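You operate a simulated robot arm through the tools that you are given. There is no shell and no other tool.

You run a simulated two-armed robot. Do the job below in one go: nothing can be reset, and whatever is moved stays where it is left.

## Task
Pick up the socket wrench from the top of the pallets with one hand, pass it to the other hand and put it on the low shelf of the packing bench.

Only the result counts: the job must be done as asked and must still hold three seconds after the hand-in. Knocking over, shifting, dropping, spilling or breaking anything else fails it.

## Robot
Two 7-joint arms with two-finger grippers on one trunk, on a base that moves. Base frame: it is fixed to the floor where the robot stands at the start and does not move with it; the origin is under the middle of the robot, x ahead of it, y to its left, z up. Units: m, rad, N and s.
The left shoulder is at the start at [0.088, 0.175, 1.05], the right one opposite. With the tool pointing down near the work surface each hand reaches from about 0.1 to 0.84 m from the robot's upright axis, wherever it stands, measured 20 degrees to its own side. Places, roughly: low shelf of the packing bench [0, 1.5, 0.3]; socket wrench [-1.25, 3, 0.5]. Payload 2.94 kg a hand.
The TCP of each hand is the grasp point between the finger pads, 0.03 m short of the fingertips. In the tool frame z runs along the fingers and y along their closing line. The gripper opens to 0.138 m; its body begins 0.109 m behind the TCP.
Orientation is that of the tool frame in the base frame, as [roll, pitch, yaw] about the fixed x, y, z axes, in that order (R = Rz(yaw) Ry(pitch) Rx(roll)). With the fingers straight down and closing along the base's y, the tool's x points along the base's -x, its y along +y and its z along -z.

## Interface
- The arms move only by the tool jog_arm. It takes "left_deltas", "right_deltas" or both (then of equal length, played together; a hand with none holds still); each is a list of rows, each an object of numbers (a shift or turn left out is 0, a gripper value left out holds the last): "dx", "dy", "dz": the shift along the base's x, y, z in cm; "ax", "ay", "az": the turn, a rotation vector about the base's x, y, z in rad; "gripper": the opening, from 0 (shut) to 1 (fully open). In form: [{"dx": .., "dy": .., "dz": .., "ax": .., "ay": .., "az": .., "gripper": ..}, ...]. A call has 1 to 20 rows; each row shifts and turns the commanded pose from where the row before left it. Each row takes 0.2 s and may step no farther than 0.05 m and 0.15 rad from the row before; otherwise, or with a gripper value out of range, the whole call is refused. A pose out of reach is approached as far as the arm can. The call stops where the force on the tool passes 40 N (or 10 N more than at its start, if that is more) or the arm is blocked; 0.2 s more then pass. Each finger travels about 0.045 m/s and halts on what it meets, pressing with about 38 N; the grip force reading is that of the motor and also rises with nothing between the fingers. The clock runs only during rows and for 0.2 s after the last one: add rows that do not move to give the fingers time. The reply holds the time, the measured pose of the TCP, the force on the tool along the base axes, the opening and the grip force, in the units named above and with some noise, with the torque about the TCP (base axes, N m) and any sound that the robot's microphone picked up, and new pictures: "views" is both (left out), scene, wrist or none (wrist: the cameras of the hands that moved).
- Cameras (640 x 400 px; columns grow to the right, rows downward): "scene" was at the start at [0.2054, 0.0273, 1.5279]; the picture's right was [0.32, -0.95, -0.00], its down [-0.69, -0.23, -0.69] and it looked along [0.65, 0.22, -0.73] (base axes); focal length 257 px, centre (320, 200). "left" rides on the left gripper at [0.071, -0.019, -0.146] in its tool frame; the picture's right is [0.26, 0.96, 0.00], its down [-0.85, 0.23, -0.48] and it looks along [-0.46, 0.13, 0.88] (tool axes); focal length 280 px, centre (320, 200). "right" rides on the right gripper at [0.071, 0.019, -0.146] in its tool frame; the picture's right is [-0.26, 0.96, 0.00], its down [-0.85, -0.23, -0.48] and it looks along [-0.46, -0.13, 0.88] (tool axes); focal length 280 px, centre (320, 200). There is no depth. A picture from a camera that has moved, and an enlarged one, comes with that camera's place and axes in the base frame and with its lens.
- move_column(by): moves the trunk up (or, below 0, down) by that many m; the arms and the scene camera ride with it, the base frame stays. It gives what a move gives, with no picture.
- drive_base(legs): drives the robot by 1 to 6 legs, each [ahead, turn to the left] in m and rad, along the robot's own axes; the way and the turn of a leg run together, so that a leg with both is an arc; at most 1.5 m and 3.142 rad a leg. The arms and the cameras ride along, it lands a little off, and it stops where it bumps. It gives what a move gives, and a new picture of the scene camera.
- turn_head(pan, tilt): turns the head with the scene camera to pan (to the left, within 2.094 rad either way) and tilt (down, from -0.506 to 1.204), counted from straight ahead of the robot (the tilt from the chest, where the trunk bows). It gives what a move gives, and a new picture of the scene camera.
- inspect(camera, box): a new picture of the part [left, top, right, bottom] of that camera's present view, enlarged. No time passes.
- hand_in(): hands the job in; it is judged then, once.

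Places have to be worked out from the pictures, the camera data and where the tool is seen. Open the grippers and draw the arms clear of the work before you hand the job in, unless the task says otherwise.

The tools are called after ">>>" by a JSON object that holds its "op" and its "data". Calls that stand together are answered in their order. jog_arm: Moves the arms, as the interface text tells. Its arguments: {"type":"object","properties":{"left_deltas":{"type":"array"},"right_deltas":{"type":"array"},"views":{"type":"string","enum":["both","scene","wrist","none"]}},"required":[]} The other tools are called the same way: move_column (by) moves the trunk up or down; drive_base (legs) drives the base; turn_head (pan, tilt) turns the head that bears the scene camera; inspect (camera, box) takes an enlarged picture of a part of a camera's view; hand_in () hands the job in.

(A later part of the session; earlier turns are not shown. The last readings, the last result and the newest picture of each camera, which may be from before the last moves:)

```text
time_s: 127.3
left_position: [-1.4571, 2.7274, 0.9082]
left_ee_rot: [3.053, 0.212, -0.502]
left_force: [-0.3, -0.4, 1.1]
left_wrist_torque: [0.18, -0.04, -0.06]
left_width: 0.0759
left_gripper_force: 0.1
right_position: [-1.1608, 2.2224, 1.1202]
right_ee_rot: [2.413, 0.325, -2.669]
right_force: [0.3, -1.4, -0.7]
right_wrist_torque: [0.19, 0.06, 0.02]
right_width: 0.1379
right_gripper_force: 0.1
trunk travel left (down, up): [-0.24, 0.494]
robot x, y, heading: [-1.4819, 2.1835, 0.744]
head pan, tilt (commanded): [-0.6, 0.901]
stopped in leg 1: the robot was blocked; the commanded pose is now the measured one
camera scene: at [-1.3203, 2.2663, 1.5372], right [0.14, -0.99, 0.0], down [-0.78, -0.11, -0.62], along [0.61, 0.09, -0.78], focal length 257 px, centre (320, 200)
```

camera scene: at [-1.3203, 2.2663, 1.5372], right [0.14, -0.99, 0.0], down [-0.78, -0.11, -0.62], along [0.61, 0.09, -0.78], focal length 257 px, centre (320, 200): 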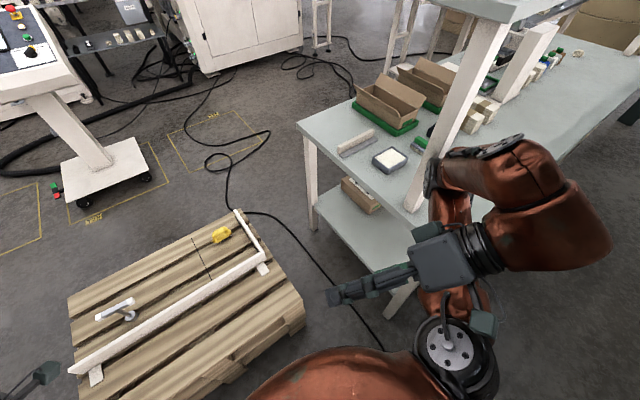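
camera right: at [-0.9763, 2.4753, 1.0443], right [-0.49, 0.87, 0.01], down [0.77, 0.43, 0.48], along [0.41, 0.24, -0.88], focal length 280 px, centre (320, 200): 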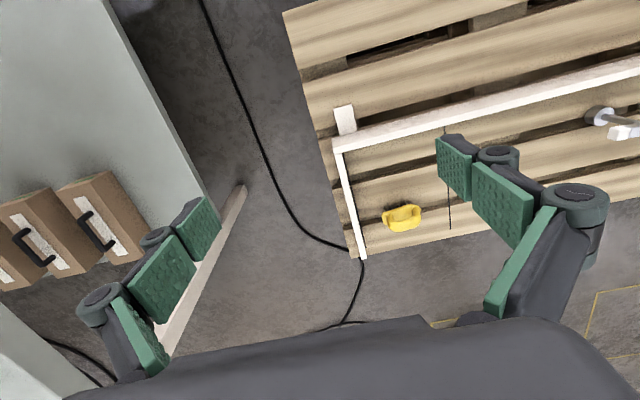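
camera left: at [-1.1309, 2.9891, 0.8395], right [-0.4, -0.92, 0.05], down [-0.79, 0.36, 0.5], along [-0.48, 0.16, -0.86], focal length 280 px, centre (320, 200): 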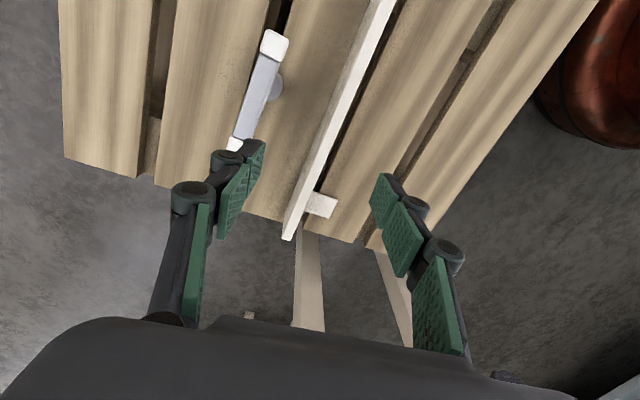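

The elbow rests against the aisle side of the post. A small left turn should carry the right elbow forward past it without backing, so I'll instead try a very small backward step first.

>>> {"op": "drive_base", "data": {"legs": [[-0.03, 0]]}}

```text
time_s: 128.1
left_position: [-1.482, 2.7123, 0.9048]
left_ee_rot: [3.048, 0.201, -0.499]
left_force: [-0.2, -0.1, 1.3]
left_wrist_torque: [0.09, -0.08, -0.04]
left_width: 0.0758
left_gripper_force: 0.0
right_position: [-1.1896, 2.2095, 1.1192]
right_ee_rot: [2.422, 0.329, -2.664]
right_force: [0.0, -0.7, 1.1]
right_wrist_torque: [0.04, -0.05, -0.05]
right_width: 0.1382
right_gripper_force: 0.1
trunk travel left (down, up): [-0.24, 0.494]
robot x, y, heading: [-1.5029, 2.1607, 0.745]
head pan, tilt (commanded): [-0.6, 0.901]
camera scene: at [-1.3459, 2.2507, 1.5371], right [0.14, -0.99, 0.0], down [-0.78, -0.11, -0.62], along [0.62, 0.09, -0.78], focal length 257 px, centre (320, 200)
```

scene: 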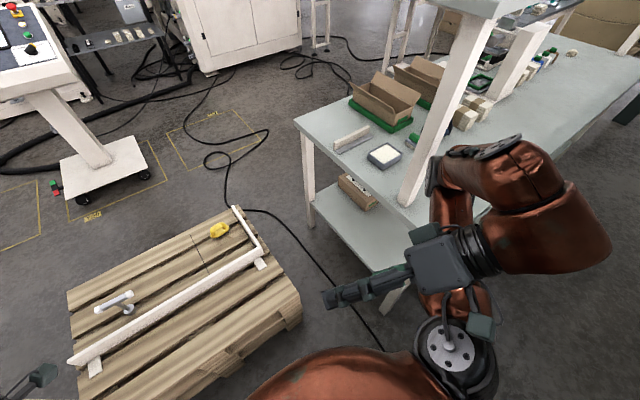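

A small step worked and the elbow is separating from the post. I'll continue in small backward steps.

>>> {"op": "drive_base", "data": {"legs": [[-0.05, 0], [-0.05, 0], [-0.05, 0], [-0.05, 0], [-0.05, 0], [-0.05, 0]]}}

```text
time_s: 131.7
left_position: [-1.6995, 2.5154, 0.9015]
left_ee_rot: [3.042, 0.203, -0.5]
left_force: [0.6, 0.9, 0.0]
left_wrist_torque: [-0.04, 0.0, 0.0]
left_width: 0.0758
left_gripper_force: 0.2
right_position: [-1.4046, 2.0122, 1.1186]
right_ee_rot: [2.424, 0.318, -2.665]
right_force: [0.2, 0.9, 0.1]
right_wrist_torque: [-0.04, 0.0, 0.02]
right_width: 0.1378
right_gripper_force: 0.1
trunk travel left (down, up): [-0.24, 0.494]
robot x, y, heading: [-1.7267, 1.9576, 0.747]
head pan, tilt (commanded): [-0.6, 0.901]
camera scene: at [-1.5555, 2.0591, 1.5357], right [0.14, -0.99, 0.01], down [-0.78, -0.12, -0.62], along [0.61, 0.08, -0.79], focal length 257 px, centre (320, 200)
```

scene: 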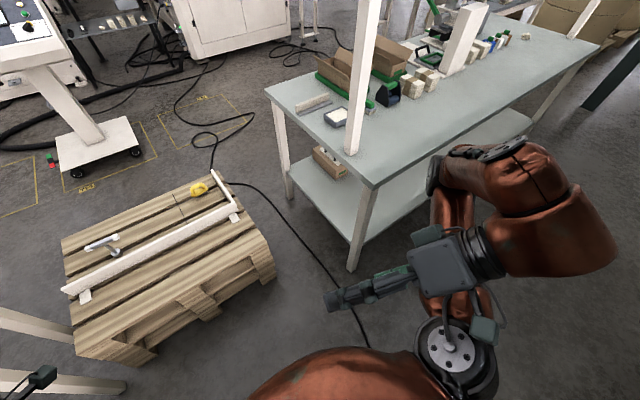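

Free and clear at last, and the bench, pallets and wrench all look untouched. I'll turn left in small steps to face open floor, so both arms can be put back in order safely.

>>> {"op": "drive_base", "data": {"legs": [[0, 0.13], [0, 0.13], [0, 0.13], [0, 0.13], [0, 0.13], [0, 0.13]]}}

>>> {"op": "turn_head", "data": {"pan": 0.0, "tilt": 1.0}}

```text
time_s: 135.6
left_position: [-2.1008, 2.3648, 0.9036]
left_ee_rot: [3.05, 0.201, 0.283]
left_force: [0.1, -0.8, -0.3]
left_wrist_torque: [0.04, -0.02, 0.01]
left_width: 0.0759
left_gripper_force: 0.1
right_position: [-1.5387, 2.2139, 1.1216]
right_ee_rot: [2.422, 0.328, -1.884]
right_force: [-0.4, 0.5, -0.4]
right_wrist_torque: [0.02, 0.0, -0.02]
right_width: 0.1377
right_gripper_force: 0.0
trunk travel left (down, up): [-0.24, 0.494]
robot x, y, heading: [-1.7249, 1.9552, 1.529]
head pan, tilt (commanded): [-0.6, 0.901]
camera scene: at [-1.677, 2.137, 1.5367], right [0.8, -0.6, 0.0], down [-0.47, -0.63, -0.62], along [0.37, 0.5, -0.78], focal length 257 px, centre (320, 200)
```

scene: 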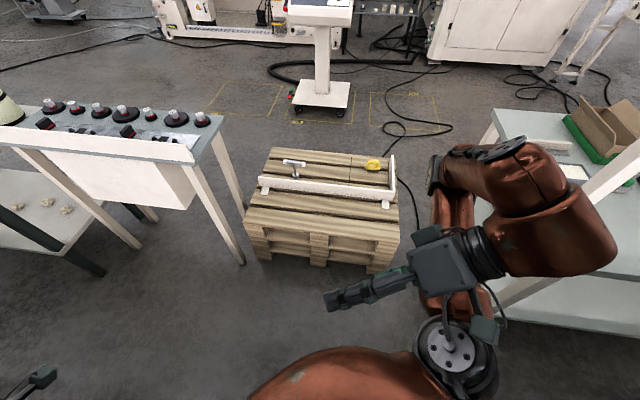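

```text
time_s: 136.6
left_position: [-2.1006, 2.3642, 0.9037]
left_ee_rot: [3.049, 0.201, 0.282]
left_force: [-0.7, 0.3, 0.4]
left_wrist_torque: [-0.02, 0.04, -0.02]
left_width: 0.0761
left_gripper_force: 0.1
right_position: [-1.5386, 2.2124, 1.121]
right_ee_rot: [2.423, 0.326, -1.885]
right_force: [-0.8, 0.2, 0.4]
right_wrist_torque: [0.02, -0.02, 0.0]
right_width: 0.138
right_gripper_force: 0.0
trunk travel left (down, up): [-0.24, 0.494]
robot x, y, heading: [-1.727, 1.9554, 1.524]
head pan, tilt (commanded): [0.0, 1.0]
camera scene: at [-1.7184, 2.1464, 1.5294], right [1.0, -0.05, 0.0], down [-0.04, -0.84, -0.54], along [0.03, 0.54, -0.84], focal length 257 px, centre (320, 200)
```

scene: 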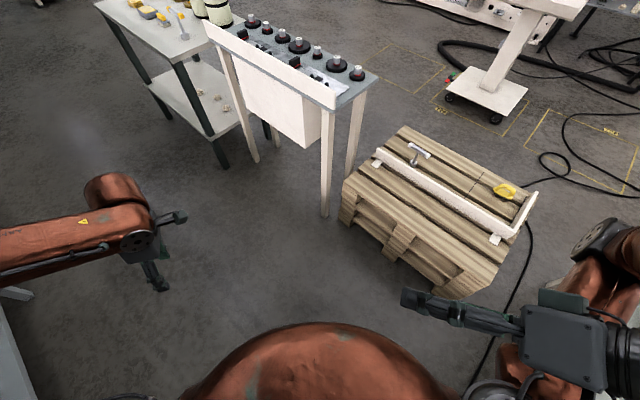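

Small steps drive smoothly. Now facing open floor, I'll carry the right hand outward and the left hand outward and lower, turning both to point down.

>>> {"op": "jog_arm", "data": {"left_deltas": [{"dx": -2.9, "dy": 2.14, "dz": -1, "ax": 0.0145, "ay": -0.0167, "az": -0.0329}, {"dx": -2.9, "dy": 2.14, "dz": -1, "ax": 0.0145, "ay": -0.0167, "az": -0.0329}, {"dx": -2.9, "dy": 2.14, "dz": -1, "ax": 0.0145, "ay": -0.0167, "az": -0.0329}, {"dx": -2.9, "dy": 2.14, "dz": -1, "ax": 0.0145, "ay": -0.0167, "az": -0.0329}, {"dx": -2.9, "dy": 2.14, "dz": -1, "ax": 0.0145, "ay": -0.0167, "az": -0.0329}, {"dx": -2.9, "dy": 2.14, "dz": -1, "ax": 0.0145, "ay": -0.0167, "az": -0.0329}, {"dx": -2.9, "dy": 2.14, "dz": -1, "ax": 0.0145, "ay": -0.0167, "az": -0.0329}, {"dx": -2.9, "dy": 2.14, "dz": -1, "ax": 0.0145, "ay": -0.0167, "az": -0.0329}, {"dx": -2.9, "dy": 2.14, "dz": -1, "ax": 0.0145, "ay": -0.0167, "az": -0.0329}, {"dx": -2.9, "dy": 2.14, "dz": -1, "ax": 0.0145, "ay": -0.0167, "az": -0.0329}], "right_deltas": [{"dx": 3.85, "dy": 2.16, "dz": -0.7, "ax": -0.0435, "ay": -0.0644, "az": 0.0137}, {"dx": 3.85, "dy": 2.16, "dz": -0.7, "ax": -0.0435, "ay": -0.0644, "az": 0.0137}, {"dx": 3.85, "dy": 2.16, "dz": -0.7, "ax": -0.0435, "ay": -0.0644, "az": 0.0137}, {"dx": 3.85, "dy": 2.16, "dz": -0.7, "ax": -0.0435, "ay": -0.0644, "az": 0.0137}, {"dx": 3.85, "dy": 2.16, "dz": -0.7, "ax": -0.0435, "ay": -0.0644, "az": 0.0137}, {"dx": 3.85, "dy": 2.16, "dz": -0.7, "ax": -0.0435, "ay": -0.0644, "az": 0.0137}, {"dx": 3.85, "dy": 2.16, "dz": -0.7, "ax": -0.0435, "ay": -0.0644, "az": 0.0137}, {"dx": 3.85, "dy": 2.16, "dz": -0.7, "ax": -0.0435, "ay": -0.0644, "az": 0.0137}, {"dx": 3.85, "dy": 2.16, "dz": -0.7, "ax": -0.0435, "ay": -0.0644, "az": 0.0137}, {"dx": 3.85, "dy": 2.16, "dz": -0.7, "ax": -0.0435, "ay": -0.0644, "az": 0.0137}], "views": "scene"}}

```text
time_s: 138.8
left_position: [-2.3902, 2.5803, 0.8009]
left_ee_rot: [-3.113, 0.017, -0.036]
left_force: [-0.4, 0.9, 0.3]
left_wrist_torque: [-0.07, -0.03, -0.03]
left_width: 0.076
left_gripper_force: 0.1
right_position: [-1.1752, 2.4281, 1.047]
right_ee_rot: [3.141, 0.0, -1.619]
right_force: [0.3, 0.0, -0.7]
right_wrist_torque: [-0.1, -0.05, -0.01]
right_width: 0.1378
right_gripper_force: 0.1
right hand out of reach, approached as far as the arm can: row 10
trunk travel left (down, up): [-0.24, 0.494]
robot x, y, heading: [-1.7276, 1.9559, 1.529]
head pan, tilt (commanded): [0.0, 1.0]
camera scene: at [-1.7192, 2.1499, 1.5288], right [1.0, -0.05, 0.0], down [-0.04, -0.84, -0.54], along [0.03, 0.54, -0.84], focal length 257 px, centre (320, 200)
```

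scene: 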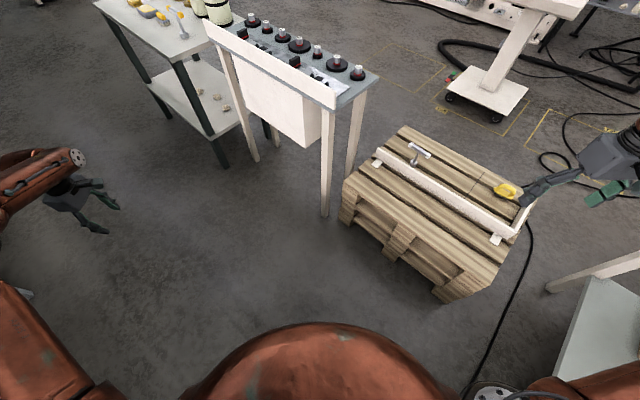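

Both hands are out and pointing down. Now I'll lower them here to bring the elbows down.

>>> {"op": "jog_arm", "data": {"left_deltas": [{"dz": -2}, {"dz": -2}, {"dz": -2}, {"dz": -2}, {"dz": -2}, {"dz": 0}, {"dz": 0}], "right_deltas": [{"dz": -4}, {"dz": -4}, {"dz": -4}, {"dz": -4}, {"dz": -4}, {"dz": -4}, {"dz": -4}], "views": "scene"}}

```text
time_s: 140.4
left_position: [-2.3717, 2.5523, 0.7239]
left_ee_rot: [-3.109, 0.018, -0.036]
left_force: [-0.4, -0.4, 0.3]
left_wrist_torque: [-0.02, 0.03, -0.02]
left_width: 0.0761
left_gripper_force: 0.0
left hand out of reach, approached as far as the arm can: row 2, 3, 4, 5
right_position: [-1.1762, 2.4253, 0.7657]
right_ee_rot: [3.14, 0.0, -1.618]
right_force: [0.3, -0.7, 0.2]
right_wrist_torque: [-0.01, 0.04, 0.0]
right_width: 0.1381
right_gripper_force: 0.0
trunk travel left (down, up): [-0.24, 0.494]
robot x, y, heading: [-1.7277, 1.9583, 1.522]
head pan, tilt (commanded): [0.0, 1.0]
camera scene: at [-1.7178, 2.147, 1.5293], right [1.0, -0.05, 0.0], down [-0.04, -0.84, -0.54], along [0.02, 0.54, -0.84], focal length 257 px, centre (320, 200)
```

scene: 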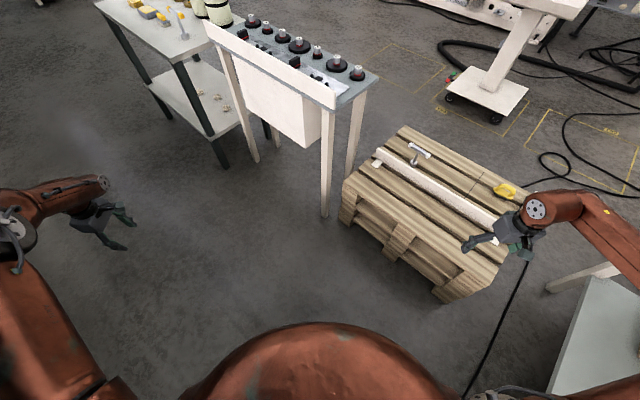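

The right arm is fine. The left is limited again, likely because of its 90° yaw in this outward pose, so I'll turn its yaw back to normal here.

>>> {"op": "jog_arm", "data": {"left_deltas": [{"az": -0.1428, "dz": 1}, {"az": -0.1428, "dz": 1}, {"az": -0.1428, "dz": 1}, {"az": -0.1428, "dz": 1}, {"az": -0.1428}, {"az": -0.1428}, {"az": -0.1428}, {"az": -0.1428}, {"az": -0.1428}, {"az": -0.1428}, {"az": -0.1428}, {"dx": 0}], "views": "scene"}}

```text
time_s: 143.0
left_position: [-2.3715, 2.5518, 0.764]
left_ee_rot: [-3.11, 0.018, -1.606]
left_force: [0.9, 0.7, -0.1]
left_wrist_torque: [0.01, 0.02, 0.02]
left_width: 0.076
left_gripper_force: 0.0
right_position: [-1.1755, 2.4252, 0.7668]
right_ee_rot: [3.14, 0.0, -1.618]
right_force: [0.3, -0.1, -0.3]
right_wrist_torque: [-0.01, 0.01, 0.02]
right_width: 0.1378
right_gripper_force: 0.1
trunk travel left (down, up): [-0.24, 0.494]
robot x, y, heading: [-1.7275, 1.9593, 1.525]
head pan, tilt (commanded): [0.0, 1.0]
camera scene: at [-1.7185, 2.1464, 1.5294], right [1.0, -0.05, 0.0], down [-0.04, -0.84, -0.54], along [0.02, 0.54, -0.84], focal length 257 px, centre (320, 200)
```

scene: 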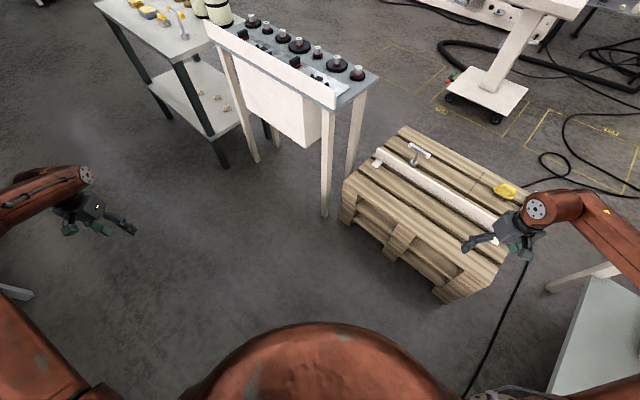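

Yaw turned back freely. I'll move the left hand a little forward and lower it now.

>>> {"op": "jog_arm", "data": {"left_deltas": [{"dy": 2, "dz": -2}, {"dy": 2, "dz": -2}, {"dz": -3}, {"dz": -3}, {"dz": -3}, {"dz": 0}], "views": "scene"}}

```text
time_s: 144.4
left_position: [-2.3337, 2.5311, 0.6871]
left_ee_rot: [-3.113, 0.02, -1.604]
left_force: [0.2, 0.5, 1.0]
left_wrist_torque: [0.0, -0.01, 0.01]
left_width: 0.076
left_gripper_force: 0.0
left hand out of reach, approached as far as the arm can: row 1, 2, 3, 4, 5
right_position: [-1.1765, 2.425, 0.7665]
right_ee_rot: [3.14, -0.001, -1.618]
right_force: [0.0, -0.3, -0.8]
right_wrist_torque: [0.0, 0.01, 0.0]
right_width: 0.1383
right_gripper_force: 0.0
trunk travel left (down, up): [-0.24, 0.494]
robot x, y, heading: [-1.7279, 1.955, 1.523]
head pan, tilt (commanded): [0.0, 1.0]
camera scene: at [-1.7185, 2.1465, 1.5294], right [1.0, -0.05, 0.0], down [-0.04, -0.84, -0.54], along [0.02, 0.54, -0.84], focal length 257 px, centre (320, 200)
```

scene: 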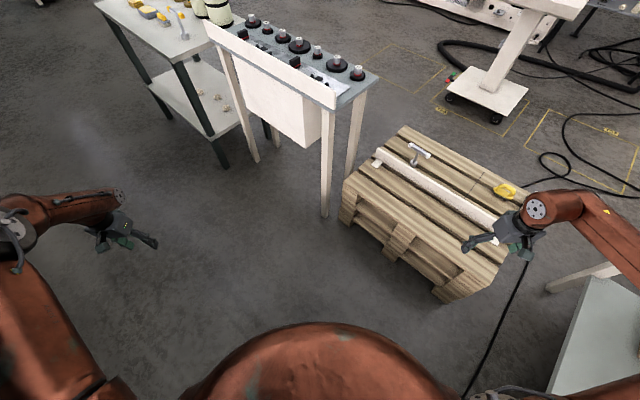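

The upper arm is pinned because the forearm hangs from a raised elbow. Straightening the arm at height and then lowering it released this before, so I'll repeat that.

>>> {"op": "jog_arm", "data": {"left_deltas": [{"dx": -1.5, "dy": 0.3, "dz": 4}, {"dx": -1.5, "dy": 0.3, "dz": 4}, {"dx": -1.5, "dy": 0.3, "dz": 4}, {"dx": -1.5, "dy": 0.3, "dz": 4}, {"dx": -1.5, "dy": 0.3, "dz": 4}, {"dx": -1.5, "dy": 0.3, "dz": 4}, {"dx": -1.0, "dy": 1.0, "dz": 2}], "views": "none"}}

>>> {"op": "jog_arm", "data": {"left_deltas": [{"dz": -3}, {"dz": -3}, {"dz": -3}, {"dz": -3}, {"dz": -3}, {"dz": -3}, {"dz": -3}, {"dz": -3}], "views": "scene"}}

```text
time_s: 146.0
left_position: [-2.4331, 2.5599, 0.9483]
left_ee_rot: [-3.111, 0.016, -1.604]
left_force: [-0.2, 0.7, -0.5]
left_wrist_torque: [0.04, 0.01, 0.0]
left_width: 0.0759
left_gripper_force: 0.0
right_position: [-1.1764, 2.4258, 0.7663]
right_ee_rot: [3.14, 0.001, -1.617]
right_force: [-0.1, 0.1, -0.1]
right_wrist_torque: [0.01, 0.0, -0.02]
right_width: 0.1382
right_gripper_force: 0.1
trunk travel left (down, up): [-0.24, 0.494]
robot x, y, heading: [-1.7284, 1.9556, 1.521]
head pan, tilt (commanded): [0.0, 1.0]
```

```text
time_s: 147.8
left_position: [-2.4004, 2.5233, 0.7329]
left_ee_rot: [-3.112, 0.019, -1.603]
left_force: [0.3, 0.4, 0.4]
left_wrist_torque: [0.0, 0.02, 0.0]
left_width: 0.0759
left_gripper_force: 0.1
left hand out of reach, approached as far as the arm can: row 4, 5, 6, 7, 8
right_position: [-1.1761, 2.4255, 0.7676]
right_ee_rot: [3.14, 0.0, -1.618]
right_force: [-0.9, 0.2, -1.0]
right_wrist_torque: [-0.03, 0.0, -0.01]
right_width: 0.1379
right_gripper_force: 0.0
trunk travel left (down, up): [-0.24, 0.494]
robot x, y, heading: [-1.725, 1.9551, 1.527]
head pan, tilt (commanded): [0.0, 1.0]
camera scene: at [-1.7185, 2.1464, 1.5294], right [1.0, -0.05, 0.0], down [-0.04, -0.84, -0.54], along [0.02, 0.54, -0.84], focal length 257 px, centre (320, 200)
```

scene: 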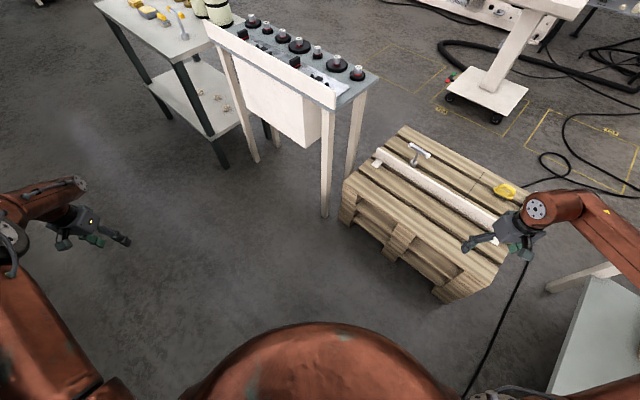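

Still limited. I'll reproduce the earlier successful pose: hand tilted outward with the arm straighter, then lower.

>>> {"op": "jog_arm", "data": {"left_deltas": [{"dz": 3, "ax": 0.098, "ay": 0.0994}, {"dx": -1.55, "dy": 1.1, "dz": 2.2, "ax": 0.098, "ay": 0.0994}, {"dx": -1.55, "dy": 1.1, "dz": 2.2, "ax": 0.098, "ay": 0.0994}, {"dx": -1.55, "dy": 1.1, "dz": 2.2, "ax": 0.098, "ay": 0.0994}, {"dx": -1.55, "dy": 1.1, "dz": 2.2, "ax": 0.098, "ay": 0.0994}, {"dx": -1.55, "dy": 1.1, "dz": 1}], "views": "scene"}}

>>> {"op": "jog_arm", "data": {"left_deltas": [{"dz": -3}, {"dz": -3}, {"dz": -3}, {"dz": -3}, {"dz": -3}, {"dz": -3}], "views": "scene"}}

```text
time_s: 149.2
left_position: [-2.4742, 2.5798, 0.863]
left_ee_rot: [2.614, 0.461, -1.747]
left_force: [1.6, 1.0, 0.2]
left_wrist_torque: [-0.03, 0.06, 0.07]
left_width: 0.0761
left_gripper_force: 0.0
right_position: [-1.1739, 2.4253, 0.7642]
right_ee_rot: [3.137, -0.001, -1.618]
right_force: [0.3, -0.5, -0.9]
right_wrist_torque: [-0.01, 0.08, -0.02]
right_width: 0.138
right_gripper_force: 0.1
trunk travel left (down, up): [-0.24, 0.494]
robot x, y, heading: [-1.7278, 1.9575, 1.521]
head pan, tilt (commanded): [0.0, 1.0]
camera scene: at [-1.7145, 2.1486, 1.5289], right [1.0, -0.05, 0.0], down [-0.04, -0.84, -0.54], along [0.02, 0.54, -0.84], focal length 257 px, centre (320, 200)
```

scene: 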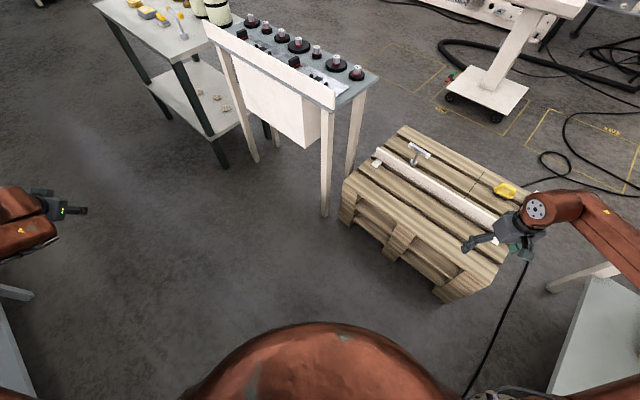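

```text
time_s: 150.6
left_position: [-2.4773, 2.5771, 0.7307]
left_ee_rot: [2.616, 0.462, -1.745]
left_force: [0.7, 1.2, -0.7]
left_wrist_torque: [-0.02, 0.01, 0.03]
left_width: 0.076
left_gripper_force: 0.1
left hand out of reach, approached as far as the arm can: row 5, 6
right_position: [-1.1764, 2.4254, 0.7659]
right_ee_rot: [3.14, -0.001, -1.616]
right_force: [0.1, -0.3, 0.4]
right_wrist_torque: [-0.01, -0.05, -0.02]
right_width: 0.1379
right_gripper_force: 0.0
trunk travel left (down, up): [-0.24, 0.494]
robot x, y, heading: [-1.7268, 1.9569, 1.528]
head pan, tilt (commanded): [0.0, 1.0]
camera scene: at [-1.7187, 2.147, 1.5293], right [1.0, -0.05, 0.0], down [-0.04, -0.84, -0.54], along [0.02, 0.54, -0.84], focal length 257 px, centre (320, 200)
```

scene: 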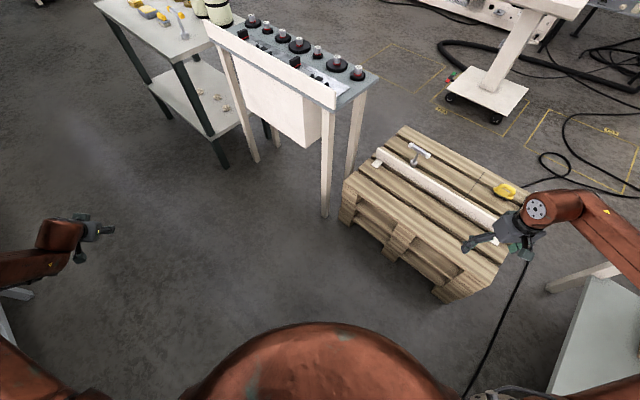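

Lowering went further this time. I'll look at the left elbow's posture before bringing the hand inward.

>>> {"op": "turn_head", "data": {"pan": 0.7, "tilt": 0.9}}

```text
time_s: 151.7
left_position: [-2.4775, 2.5775, 0.7313]
left_ee_rot: [2.617, 0.463, -1.745]
left_force: [0.6, -0.3, -0.3]
left_wrist_torque: [0.0, 0.01, 0.02]
left_width: 0.0759
left_gripper_force: 0.0
right_position: [-1.1769, 2.4244, 0.7668]
right_ee_rot: [3.141, -0.001, -1.618]
right_force: [0.0, 0.1, 0.8]
right_wrist_torque: [0.01, -0.01, 0.05]
right_width: 0.1379
right_gripper_force: 0.0
trunk travel left (down, up): [-0.24, 0.494]
robot x, y, heading: [-1.7275, 1.9552, 1.525]
head pan, tilt (commanded): [0.7, 0.901]
camera scene: at [-1.7677, 2.1368, 1.5366], right [0.79, 0.61, 0.0], down [0.48, -0.62, -0.62], along [-0.38, 0.49, -0.78], focal length 257 px, centre (320, 200)
```

scene: 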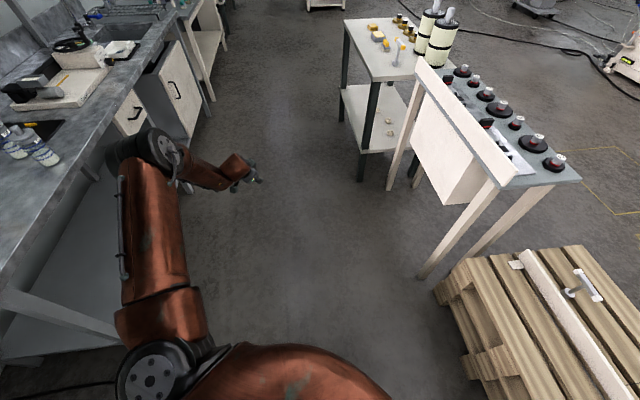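

The elbow is still rotated up. I'll raise and straighten the arm further with a slight roll to match the earlier posture, then lower again.

>>> {"op": "jog_arm", "data": {"left_deltas": [{"dy": 1, "dz": 4, "ax": 0.064, "ay": -0.063, "az": 0.107}, {"dy": 1, "dz": 4, "ax": 0.064, "ay": -0.063, "az": 0.107}, {"dy": 2, "dz": 4}, {"dy": 2, "dz": 4}, {"dy": 2, "dz": 4}, {"dx": 0}], "views": "scene"}}

>>> {"op": "jog_arm", "data": {"left_deltas": [{"dz": -3}, {"dz": -3}, {"dz": -3}, {"dz": -3}, {"dz": -3}, {"dz": -3}, {"dz": -3}], "views": "scene"}}

```text
time_s: 153.1
left_position: [-2.4763, 2.6571, 0.9326]
left_ee_rot: [2.755, 0.596, -1.457]
left_force: [-0.7, -0.5, 0.8]
left_wrist_torque: [0.0, 0.01, -0.01]
left_width: 0.076
left_gripper_force: 0.1
right_position: [-1.176, 2.4247, 0.7668]
right_ee_rot: [3.138, 0.0, -1.618]
right_force: [0.0, 0.4, 0.3]
right_wrist_torque: [0.01, -0.03, 0.0]
right_width: 0.1381
right_gripper_force: 0.0
trunk travel left (down, up): [-0.24, 0.494]
robot x, y, heading: [-1.7271, 1.9621, 1.523]
head pan, tilt (commanded): [0.7, 0.901]
camera scene: at [-1.7679, 2.1364, 1.5367], right [0.79, 0.61, 0.0], down [0.48, -0.62, -0.62], along [-0.38, 0.49, -0.78], focal length 257 px, centre (320, 200)
```

scene: 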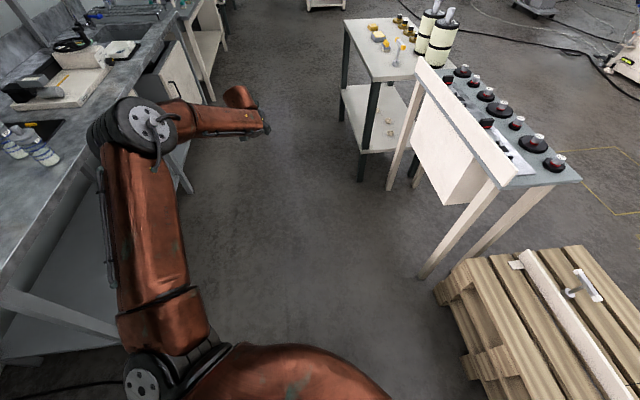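

```text
time_s: 154.7
left_position: [-2.4737, 2.6517, 0.7653]
left_ee_rot: [2.756, 0.593, -1.459]
left_force: [0.7, 0.4, 0.4]
left_wrist_torque: [0.0, 0.04, 0.0]
left_width: 0.0762
left_gripper_force: 0.1
left hand out of reach, approached as far as the arm can: row 6, 7
right_position: [-1.1757, 2.4262, 0.7662]
right_ee_rot: [3.14, 0.0, -1.617]
right_force: [0.9, 0.2, 0.7]
right_wrist_torque: [0.0, 0.0, 0.04]
right_width: 0.1382
right_gripper_force: 0.1
trunk travel left (down, up): [-0.24, 0.494]
robot x, y, heading: [-1.7256, 1.956, 1.523]
head pan, tilt (commanded): [0.7, 0.901]
camera scene: at [-1.7674, 2.1374, 1.5365], right [0.79, 0.61, 0.0], down [0.48, -0.62, -0.62], along [-0.38, 0.49, -0.78], focal length 257 px, centre (320, 200)
```

scene: 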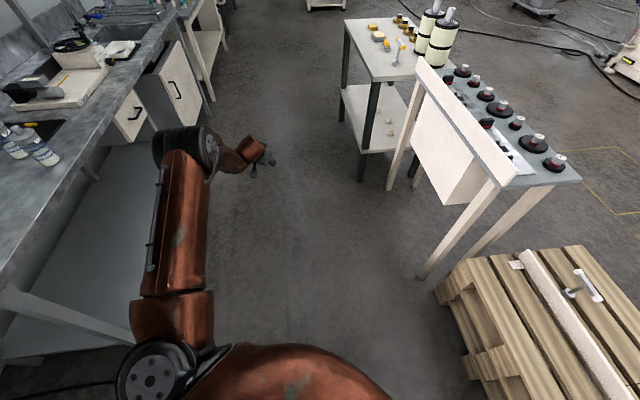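

The elbow swings partway. I'll raise the hand well above the elbow first, so that the lowering brings the elbow down with it.

>>> {"op": "jog_arm", "data": {"left_deltas": [{"dz": 4.5}, {"dz": 4.5}, {"dz": 4.5}, {"dz": 4.5}, {"dz": 4.5}, {"dz": 4.5}, {"dz": 4.5}, {"dz": 4.5}, {"dz": 4.5}, {"dz": 4.5}, {"dz": 0}], "views": "scene"}}

```text
time_s: 157.1
left_position: [-2.4767, 2.6519, 1.214]
left_ee_rot: [2.757, 0.595, -1.458]
left_force: [-0.4, 0.3, -0.3]
left_wrist_torque: [0.03, -0.03, -0.04]
left_width: 0.0758
left_gripper_force: 0.1
right_position: [-1.1763, 2.4249, 0.7676]
right_ee_rot: [-3.14, 0.0, -1.616]
right_force: [-0.7, -0.3, -0.5]
right_wrist_torque: [0.04, -0.02, -0.04]
right_width: 0.138
right_gripper_force: 0.1
trunk travel left (down, up): [-0.24, 0.494]
robot x, y, heading: [-1.7259, 1.956, 1.524]
head pan, tilt (commanded): [0.7, 0.901]
camera scene: at [-1.7686, 2.1367, 1.5366], right [0.79, 0.61, 0.0], down [0.48, -0.62, -0.62], along [-0.38, 0.49, -0.78], focal length 257 px, centre (320, 200)
```

scene: 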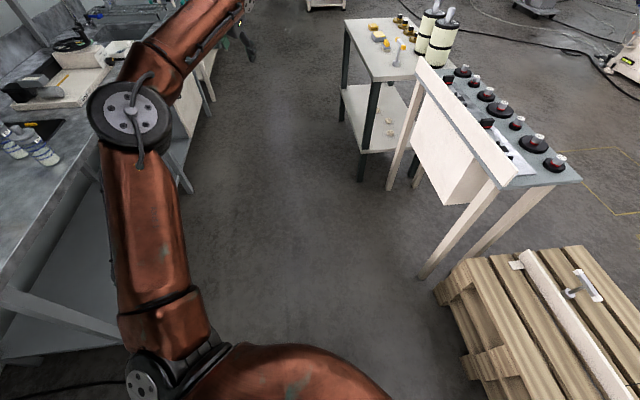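

Now the elbow is level with its cap upward. I'll bring both hands inward, keeping the left one high and turning it to point forward.

>>> {"op": "jog_arm", "data": {"left_deltas": [{"dx": 4.33, "dy": -0.75, "dz": -0.5, "az": -0.076}, {"dx": 4.33, "dy": -0.75, "dz": -0.5, "az": -0.076}, {"dx": 4.33, "dy": -0.75, "dz": -0.5, "az": -0.076}, {"dx": 4.33, "dy": -0.75, "dz": -0.5, "az": -0.076}, {"dx": 4.33, "dy": -0.75, "dz": -0.5, "az": -0.076}, {"dx": 4.33, "dy": -0.75, "dz": -0.5, "az": -0.076}, {"dx": 4.33, "dy": -0.75, "dz": -0.5, "az": -0.076}, {"dx": 4.33, "dy": -0.75, "dz": -0.5, "az": -0.076}, {"dx": 4.33, "dy": -0.75, "dz": -0.5, "az": -0.076}, {"dx": 4.33, "dy": -0.75, "dz": -0.5, "az": -0.076}, {"dx": 4.33, "dy": -0.75, "dz": -0.5, "az": -0.076}], "right_deltas": [{"dx": -3, "dy": 0.2}, {"dx": -3, "dy": 0.2}, {"dx": -3, "dy": 0.2}, {"dx": -3, "dy": 0.2}, {"dx": -3, "dy": 0.2}, {"dx": -3, "dy": 0.2}, {"dx": -3, "dy": 0.2}, {"dx": -3, "dy": 0.2}, {"dx": -3, "dy": 0.2}, {"dx": -3, "dy": 0.2}, {"dx": -3, "dy": 0.2}], "views": "none"}}

>>> {"op": "turn_head", "data": {"pan": 0.0, "tilt": 0.95}}

```text
time_s: 159.5
left_position: [-1.9985, 2.5685, 1.1607]
left_ee_rot: [2.755, 0.595, -2.294]
left_force: [0.1, 0.0, 0.2]
left_wrist_torque: [-0.02, -0.02, 0.0]
left_width: 0.0759
left_gripper_force: 0.1
right_position: [-1.5054, 2.4449, 0.7654]
right_ee_rot: [3.14, -0.001, -1.617]
right_force: [-0.7, 0.0, -0.5]
right_wrist_torque: [0.0, 0.02, -0.03]
right_width: 0.1381
right_gripper_force: 0.1
trunk travel left (down, up): [-0.24, 0.494]
robot x, y, heading: [-1.7243, 1.9561, 1.524]
head pan, tilt (commanded): [0.7, 0.901]
```

```text
time_s: 160.5
left_position: [-1.9997, 2.568, 1.1616]
left_ee_rot: [2.756, 0.597, -2.294]
left_force: [0.3, -0.4, -0.6]
left_wrist_torque: [-0.02, 0.01, -0.02]
left_width: 0.076
left_gripper_force: 0.0
right_position: [-1.505, 2.4461, 0.7646]
right_ee_rot: [3.14, 0.001, -1.617]
right_force: [0.0, 1.1, -0.2]
right_wrist_torque: [-0.03, 0.0, 0.02]
right_width: 0.1382
right_gripper_force: 0.0
trunk travel left (down, up): [-0.24, 0.494]
robot x, y, heading: [-1.7263, 1.9578, 1.525]
head pan, tilt (commanded): [0.0, 0.949]
camera scene: at [-1.7185, 2.1495, 1.533], right [1.0, -0.05, 0.0], down [-0.04, -0.81, -0.58], along [0.03, 0.58, -0.81], focal length 257 px, centre (320, 200)
```

scene: 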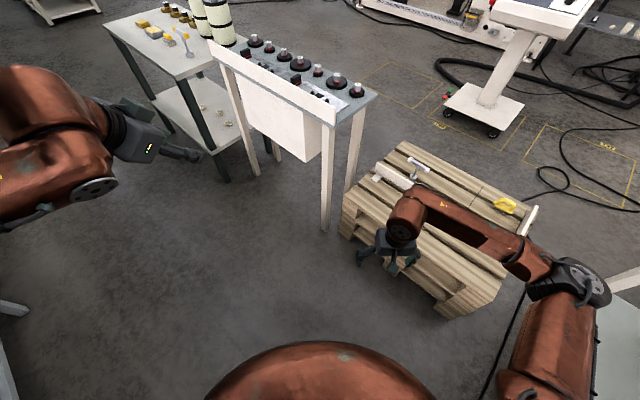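

The right arm is in its normal posture. I'll turn right in small steps to face the pallets from here in the aisle, where there is room ahead to straighten the left arm.

>>> {"op": "drive_base", "data": {"legs": [[0, -0.11], [0, -0.11], [0, -0.11], [0, -0.11], [0, -0.11], [0, -0.11]]}}

```text
time_s: 164.2
left_position: [-1.5696, 2.6085, 1.1607]
left_ee_rot: [2.757, 0.595, -2.951]
left_force: [0.4, -0.1, -0.9]
left_wrist_torque: [0.04, 0.02, 0.05]
left_width: 0.0761
left_gripper_force: 0.0
right_position: [-1.2521, 2.2091, 0.7659]
right_ee_rot: [3.14, 0.001, -2.275]
right_force: [-0.3, -0.5, -0.6]
right_wrist_torque: [0.04, 0.07, -0.03]
right_width: 0.1381
right_gripper_force: 0.1
trunk travel left (down, up): [-0.24, 0.494]
robot x, y, heading: [-1.7253, 1.9569, 0.865]
head pan, tilt (commanded): [0.0, 0.949]
camera scene: at [-1.6028, 2.1037, 1.533], right [0.76, -0.65, 0.0], down [-0.53, -0.62, -0.58], along [0.38, 0.44, -0.81], focal length 257 px, centre (320, 200)
```

scene: 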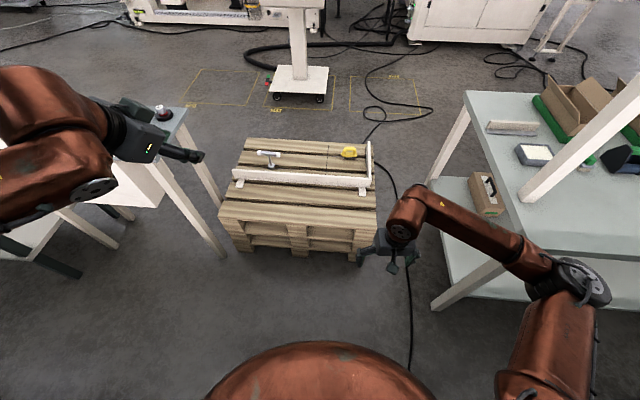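

I'll now straighten the left arm forward high above the pallets, then lower it to z 0.75, which is still well above the wrench.

>>> {"op": "jog_arm", "data": {"left_deltas": [{"dx": 3.06, "dy": 2.3, "dz": -1.6}, {"dx": 3.06, "dy": 2.3, "dz": -1.6}, {"dx": 3.06, "dy": 2.3, "dz": -1.6}, {"dx": 3.06, "dy": 2.3, "dz": -1.6}, {"dx": 3.06, "dy": 2.3, "dz": -1.6}, {"dx": 3.06, "dy": 2.3, "dz": -1.6}, {"dx": 3.06, "dy": 2.3, "dz": -1.6}, {"dx": 3.06, "dy": 2.3, "dz": -1.6}, {"dx": 3.06, "dy": 2.3, "dz": -1.6}, {"dx": 0}], "views": "scene"}}

>>> {"op": "jog_arm", "data": {"left_deltas": [{"dz": -2.5}, {"dz": -2.5}, {"dz": -2.5}, {"dz": -2.5}, {"dz": -2.5}, {"dz": -2.5}, {"dz": -2.5}, {"dz": -2.5}, {"dz": -2.5}, {"dz": 0}], "views": "scene"}}

```text
time_s: 166.4
left_position: [-1.4184, 2.7494, 1.0669]
left_ee_rot: [2.754, 0.597, -2.952]
left_force: [-0.3, -0.1, 0.7]
left_wrist_torque: [0.06, 0.02, 0.02]
left_width: 0.0758
left_gripper_force: 0.1
left hand out of reach, approached as far as the arm can: row 6, 7, 8, 9
right_position: [-1.2527, 2.2086, 0.7667]
right_ee_rot: [3.141, 0.001, -2.274]
right_force: [-0.2, 0.1, -0.4]
right_wrist_torque: [0.02, 0.04, 0.01]
right_width: 0.1381
right_gripper_force: 0.1
trunk travel left (down, up): [-0.24, 0.494]
robot x, y, heading: [-1.723, 1.9571, 0.869]
head pan, tilt (commanded): [0.0, 0.949]
camera scene: at [-1.6035, 2.1032, 1.5332], right [0.76, -0.65, 0.0], down [-0.53, -0.62, -0.58], along [0.38, 0.44, -0.81], focal length 257 px, centre (320, 200)
```

scene: 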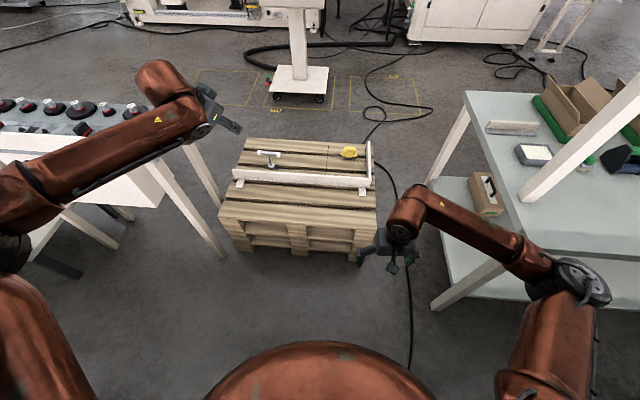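

```text
time_s: 168.6
left_position: [-1.4516, 2.7419, 0.8549]
left_ee_rot: [2.76, 0.597, -2.951]
left_force: [0.1, -0.8, -0.7]
left_wrist_torque: [0.01, 0.0, -0.01]
left_width: 0.0759
left_gripper_force: 0.0
left hand out of reach, approached as far as the arm can: row 5, 6, 7, 8, 9
right_position: [-1.2524, 2.2087, 0.7655]
right_ee_rot: [3.141, 0.001, -2.272]
right_force: [0.2, 0.0, 0.3]
right_wrist_torque: [-0.01, 0.02, -0.01]
right_width: 0.1377
right_gripper_force: 0.0
trunk travel left (down, up): [-0.24, 0.494]
robot x, y, heading: [-1.727, 1.9591, 0.869]
head pan, tilt (commanded): [0.0, 0.949]
camera scene: at [-1.6037, 2.1044, 1.533], right [0.76, -0.65, 0.0], down [-0.53, -0.62, -0.58], along [0.38, 0.44, -0.81], focal length 257 px, centre (320, 200)
```

scene: 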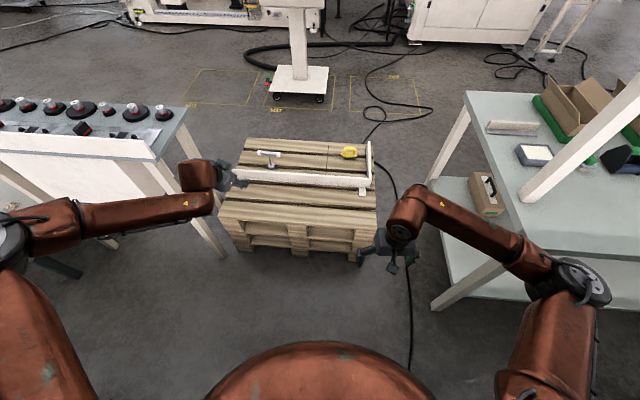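

The arm is again pinned with a raised elbow. I'll repeat the exact sequence that freed it before; first I retract the left hand a little and turn left in small steps to the open area.

>>> {"op": "jog_arm", "data": {"left_deltas": [{"dx": -3.14, "dy": -2.5, "dz": 0.7}, {"dx": -3.14, "dy": -2.5, "dz": 0.7}, {"dx": -3.14, "dy": -2.5, "dz": 0.7}, {"dx": -3.14, "dy": -2.5, "dz": 0.7}, {"dx": -3.14, "dy": -2.5, "dz": 0.7}, {"dx": -3.14, "dy": -2.5, "dz": 0.7}, {"dx": -3.14, "dy": -2.5, "dz": 0.7}], "views": "none"}}

>>> {"op": "drive_base", "data": {"legs": [[0, 0.11], [0, 0.11], [0, 0.11], [0, 0.11], [0, 0.11], [0, 0.11]]}}

```text
time_s: 170.2
left_position: [-1.6254, 2.6033, 0.8922]
left_ee_rot: [2.755, 0.597, -2.951]
left_force: [0.3, 0.4, -0.6]
left_wrist_torque: [-0.01, -0.02, -0.02]
left_width: 0.076
left_gripper_force: 0.1
left hand out of reach, approached as far as the arm can: row 6, 7
right_position: [-1.253, 2.2096, 0.7663]
right_ee_rot: [3.139, 0.002, -2.273]
right_force: [-0.6, 1.0, 0.0]
right_wrist_torque: [0.05, -0.02, -0.02]
right_width: 0.1382
right_gripper_force: 0.1
trunk travel left (down, up): [-0.24, 0.494]
robot x, y, heading: [-1.7264, 1.96, 0.866]
head pan, tilt (commanded): [0.0, 0.949]
```

```text
time_s: 173.9
left_position: [-2.0429, 2.5302, 0.8908]
left_ee_rot: [2.759, 0.595, -2.289]
left_force: [0.1, -0.1, -0.3]
left_wrist_torque: [-0.01, 0.01, 0.0]
left_width: 0.0758
left_gripper_force: 0.0
right_position: [-1.5071, 2.4464, 0.7661]
right_ee_rot: [3.141, 0.001, -1.614]
right_force: [0.0, 0.1, 0.3]
right_wrist_torque: [-0.02, -0.02, 0.01]
right_width: 0.138
right_gripper_force: 0.0
trunk travel left (down, up): [-0.24, 0.494]
robot x, y, heading: [-1.7247, 1.9589, 1.528]
head pan, tilt (commanded): [0.0, 0.949]
camera scene: at [-1.7202, 2.1495, 1.533], right [1.0, -0.04, 0.0], down [-0.03, -0.81, -0.58], along [0.03, 0.58, -0.81], focal length 257 px, centre (320, 200)
```

scene: 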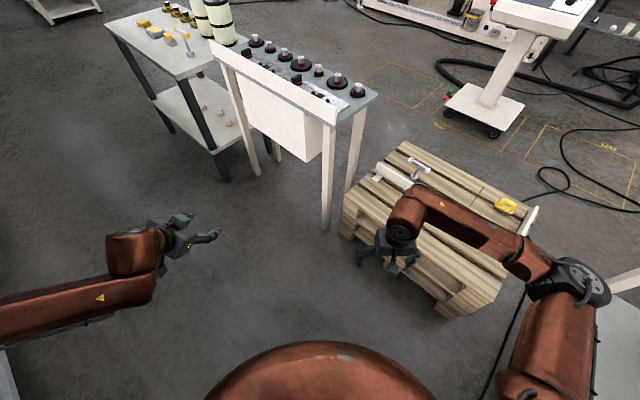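

Now in the open area, I'll move the left hand back and low on its own side with the same orientation that worked before.

>>> {"op": "jog_arm", "data": {"left_deltas": [{"dx": -2.37, "dy": -2.07, "dz": -2, "az": 0.139}, {"dx": -2.37, "dy": -2.07, "dz": -2, "az": 0.139}, {"dx": -2.37, "dy": -2.07, "dz": -2, "az": 0.139}, {"dx": -2.37, "dy": -2.07, "dz": -2, "az": 0.139}, {"dx": -2.37, "dy": -2.07, "dz": -2, "az": 0.139}, {"dx": -2.37, "dy": -2.07, "dz": -2, "az": 0.139}, {"dx": -2.37, "dy": -2.07, "dz": -2, "ax": 0.0641, "ay": -0.0631, "az": 0.1072}, {"dx": -2.37, "dy": -2.07, "dz": -2, "ax": 0.0641, "ay": -0.0631, "az": 0.1072}, {"dx": -2.37, "dy": -2.07, "dz": -2, "ax": 0.0641, "ay": -0.0631, "az": 0.1072}, {"dx": -2.37, "dy": -2.07, "dz": -2, "ax": 0.0641, "ay": -0.0631, "az": 0.1072}, {"dz": -2}, {"dz": -2}], "views": "none"}}

>>> {"op": "turn_head", "data": {"pan": 0.7, "tilt": 0.9}}

```text
time_s: 176.5
left_position: [-2.2607, 2.3737, 0.6803]
left_ee_rot: [-3.124, 0.777, -0.95]
left_force: [-0.4, 1.0, 0.0]
left_wrist_torque: [0.04, -0.02, 0.02]
left_width: 0.0761
left_gripper_force: 0.1
left hand out of reach, approached as far as the arm can: row 1, 2, 3, 4, 5
right_position: [-1.5066, 2.4471, 0.7662]
right_ee_rot: [3.138, 0.0, -1.614]
right_force: [-0.4, 0.2, -0.5]
right_wrist_torque: [-0.02, -0.02, 0.0]
right_width: 0.1379
right_gripper_force: 0.0
trunk travel left (down, up): [-0.24, 0.494]
robot x, y, heading: [-1.7289, 1.9556, 1.529]
head pan, tilt (commanded): [0.0, 0.949]
```

```text
time_s: 177.6
left_position: [-2.2608, 2.3734, 0.6795]
left_ee_rot: [-3.127, 0.774, -0.95]
left_force: [0.5, 0.5, 0.2]
left_wrist_torque: [-0.03, -0.01, 0.0]
left_width: 0.0757
left_gripper_force: 0.1
right_position: [-1.5067, 2.4471, 0.7667]
right_ee_rot: [3.139, 0.002, -1.614]
right_force: [0.6, 0.5, -0.8]
right_wrist_torque: [-0.01, 0.01, 0.02]
right_width: 0.1381
right_gripper_force: 0.1
trunk travel left (down, up): [-0.24, 0.494]
robot x, y, heading: [-1.7268, 1.9553, 1.525]
head pan, tilt (commanded): [0.7, 0.901]
camera scene: at [-1.7685, 2.1367, 1.5366], right [0.79, 0.61, 0.0], down [0.48, -0.62, -0.62], along [-0.38, 0.49, -0.78], focal length 257 px, centre (320, 200)
```

scene: 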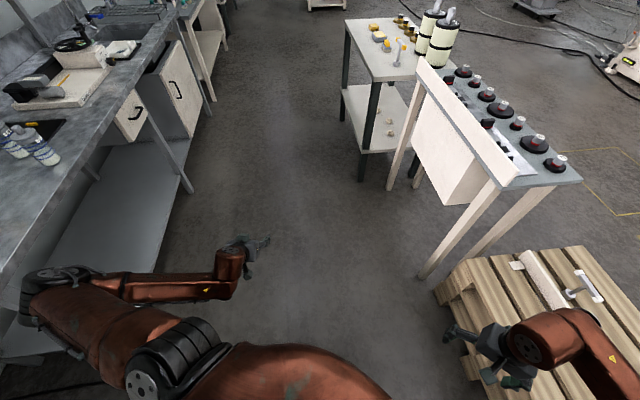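

Good: this time the last rows were all reachable, and the hand is low at z 0.68 with the elbow out level. I'll lower it a bit further here.

>>> {"op": "jog_arm", "data": {"left_deltas": [{"dz": -2.5}, {"dz": -2.5}, {"dz": -2.5}, {"dz": -2.5}], "views": "scene"}}

```text
time_s: 178.6
left_position: [-2.26, 2.3743, 0.5783]
left_ee_rot: [-3.124, 0.778, -0.953]
left_force: [1.4, 0.0, 0.1]
left_wrist_torque: [-0.02, 0.04, 0.01]
left_width: 0.0759
left_gripper_force: 0.1
right_position: [-1.5074, 2.4465, 0.7653]
right_ee_rot: [3.14, 0.001, -1.614]
right_force: [-1.2, -0.1, -0.1]
right_wrist_torque: [0.0, 0.02, -0.02]
right_width: 0.1377
right_gripper_force: 0.1
trunk travel left (down, up): [-0.24, 0.494]
robot x, y, heading: [-1.73, 1.9597, 1.525]
head pan, tilt (commanded): [0.7, 0.901]
camera scene: at [-1.7684, 2.1367, 1.5366], right [0.79, 0.61, 0.0], down [0.48, -0.62, -0.62], along [-0.38, 0.49, -0.78], focal length 257 px, centre (320, 200)
```

scene: 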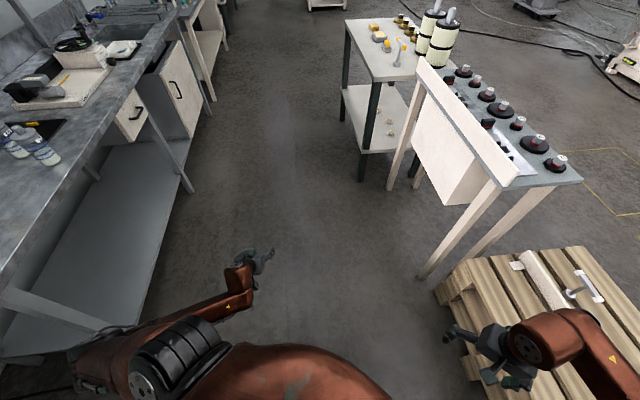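

The left arm is now in a natural elbow-down posture and reaches z 0.58 freely. I'll bring it in front of the robot, turning the hand to point down.

>>> {"op": "jog_arm", "data": {"left_deltas": [{"dx": 3.53, "dy": 0.94, "dz": 0.7, "ax": -0.0764, "ay": -0.0207, "az": -0.0622}, {"dx": 3.53, "dy": 0.94, "dz": 0.7, "ax": -0.0764, "ay": -0.0207, "az": -0.0622}, {"dx": 3.53, "dy": 0.94, "dz": 0.7, "ax": -0.0764, "ay": -0.0207, "az": -0.0622}, {"dx": 3.53, "dy": 0.94, "dz": 0.7, "ax": -0.0764, "ay": -0.0207, "az": -0.0622}, {"dx": 3.53, "dy": 0.94, "dz": 0.7, "ax": -0.0764, "ay": -0.0207, "az": -0.0622}, {"dx": 3.53, "dy": 0.94, "dz": 0.7, "ax": -0.0764, "ay": -0.0207, "az": -0.0622}, {"dx": 3.53, "dy": 0.94, "dz": 0.7, "ax": -0.0764, "ay": -0.0207, "az": -0.0622}, {"dx": 3.53, "dy": 0.94, "dz": 0.7, "ax": -0.0764, "ay": -0.0207, "az": -0.0622}, {"dx": 3.53, "dy": 0.94, "dz": 0.7, "ax": -0.0764, "ay": -0.0207, "az": -0.0622}, {"dx": 3.53, "dy": 0.94, "dz": 0.7, "ax": -0.0764, "ay": -0.0207, "az": -0.0622}], "views": "scene"}}

```text
time_s: 180.8
left_position: [-1.9087, 2.4676, 0.6482]
left_ee_rot: [3.138, -0.005, -1.614]
left_force: [-0.7, 0.3, -0.1]
left_wrist_torque: [0.06, 0.04, -0.04]
left_width: 0.0759
left_gripper_force: 0.0
right_position: [-1.5055, 2.4457, 0.7651]
right_ee_rot: [3.138, 0.0, -1.614]
right_force: [1.2, -0.4, -0.6]
right_wrist_torque: [-0.04, 0.01, -0.03]
right_width: 0.138
right_gripper_force: 0.1
trunk travel left (down, up): [-0.24, 0.494]
robot x, y, heading: [-1.7301, 1.9573, 1.529]
head pan, tilt (commanded): [0.7, 0.901]
camera scene: at [-1.7677, 2.137, 1.5366], right [0.79, 0.61, 0.0], down [0.48, -0.62, -0.62], along [-0.38, 0.49, -0.78], focal length 257 px, centre (320, 200)
```

scene: 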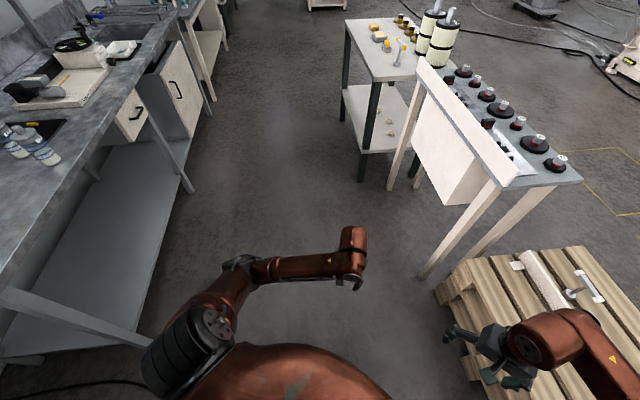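

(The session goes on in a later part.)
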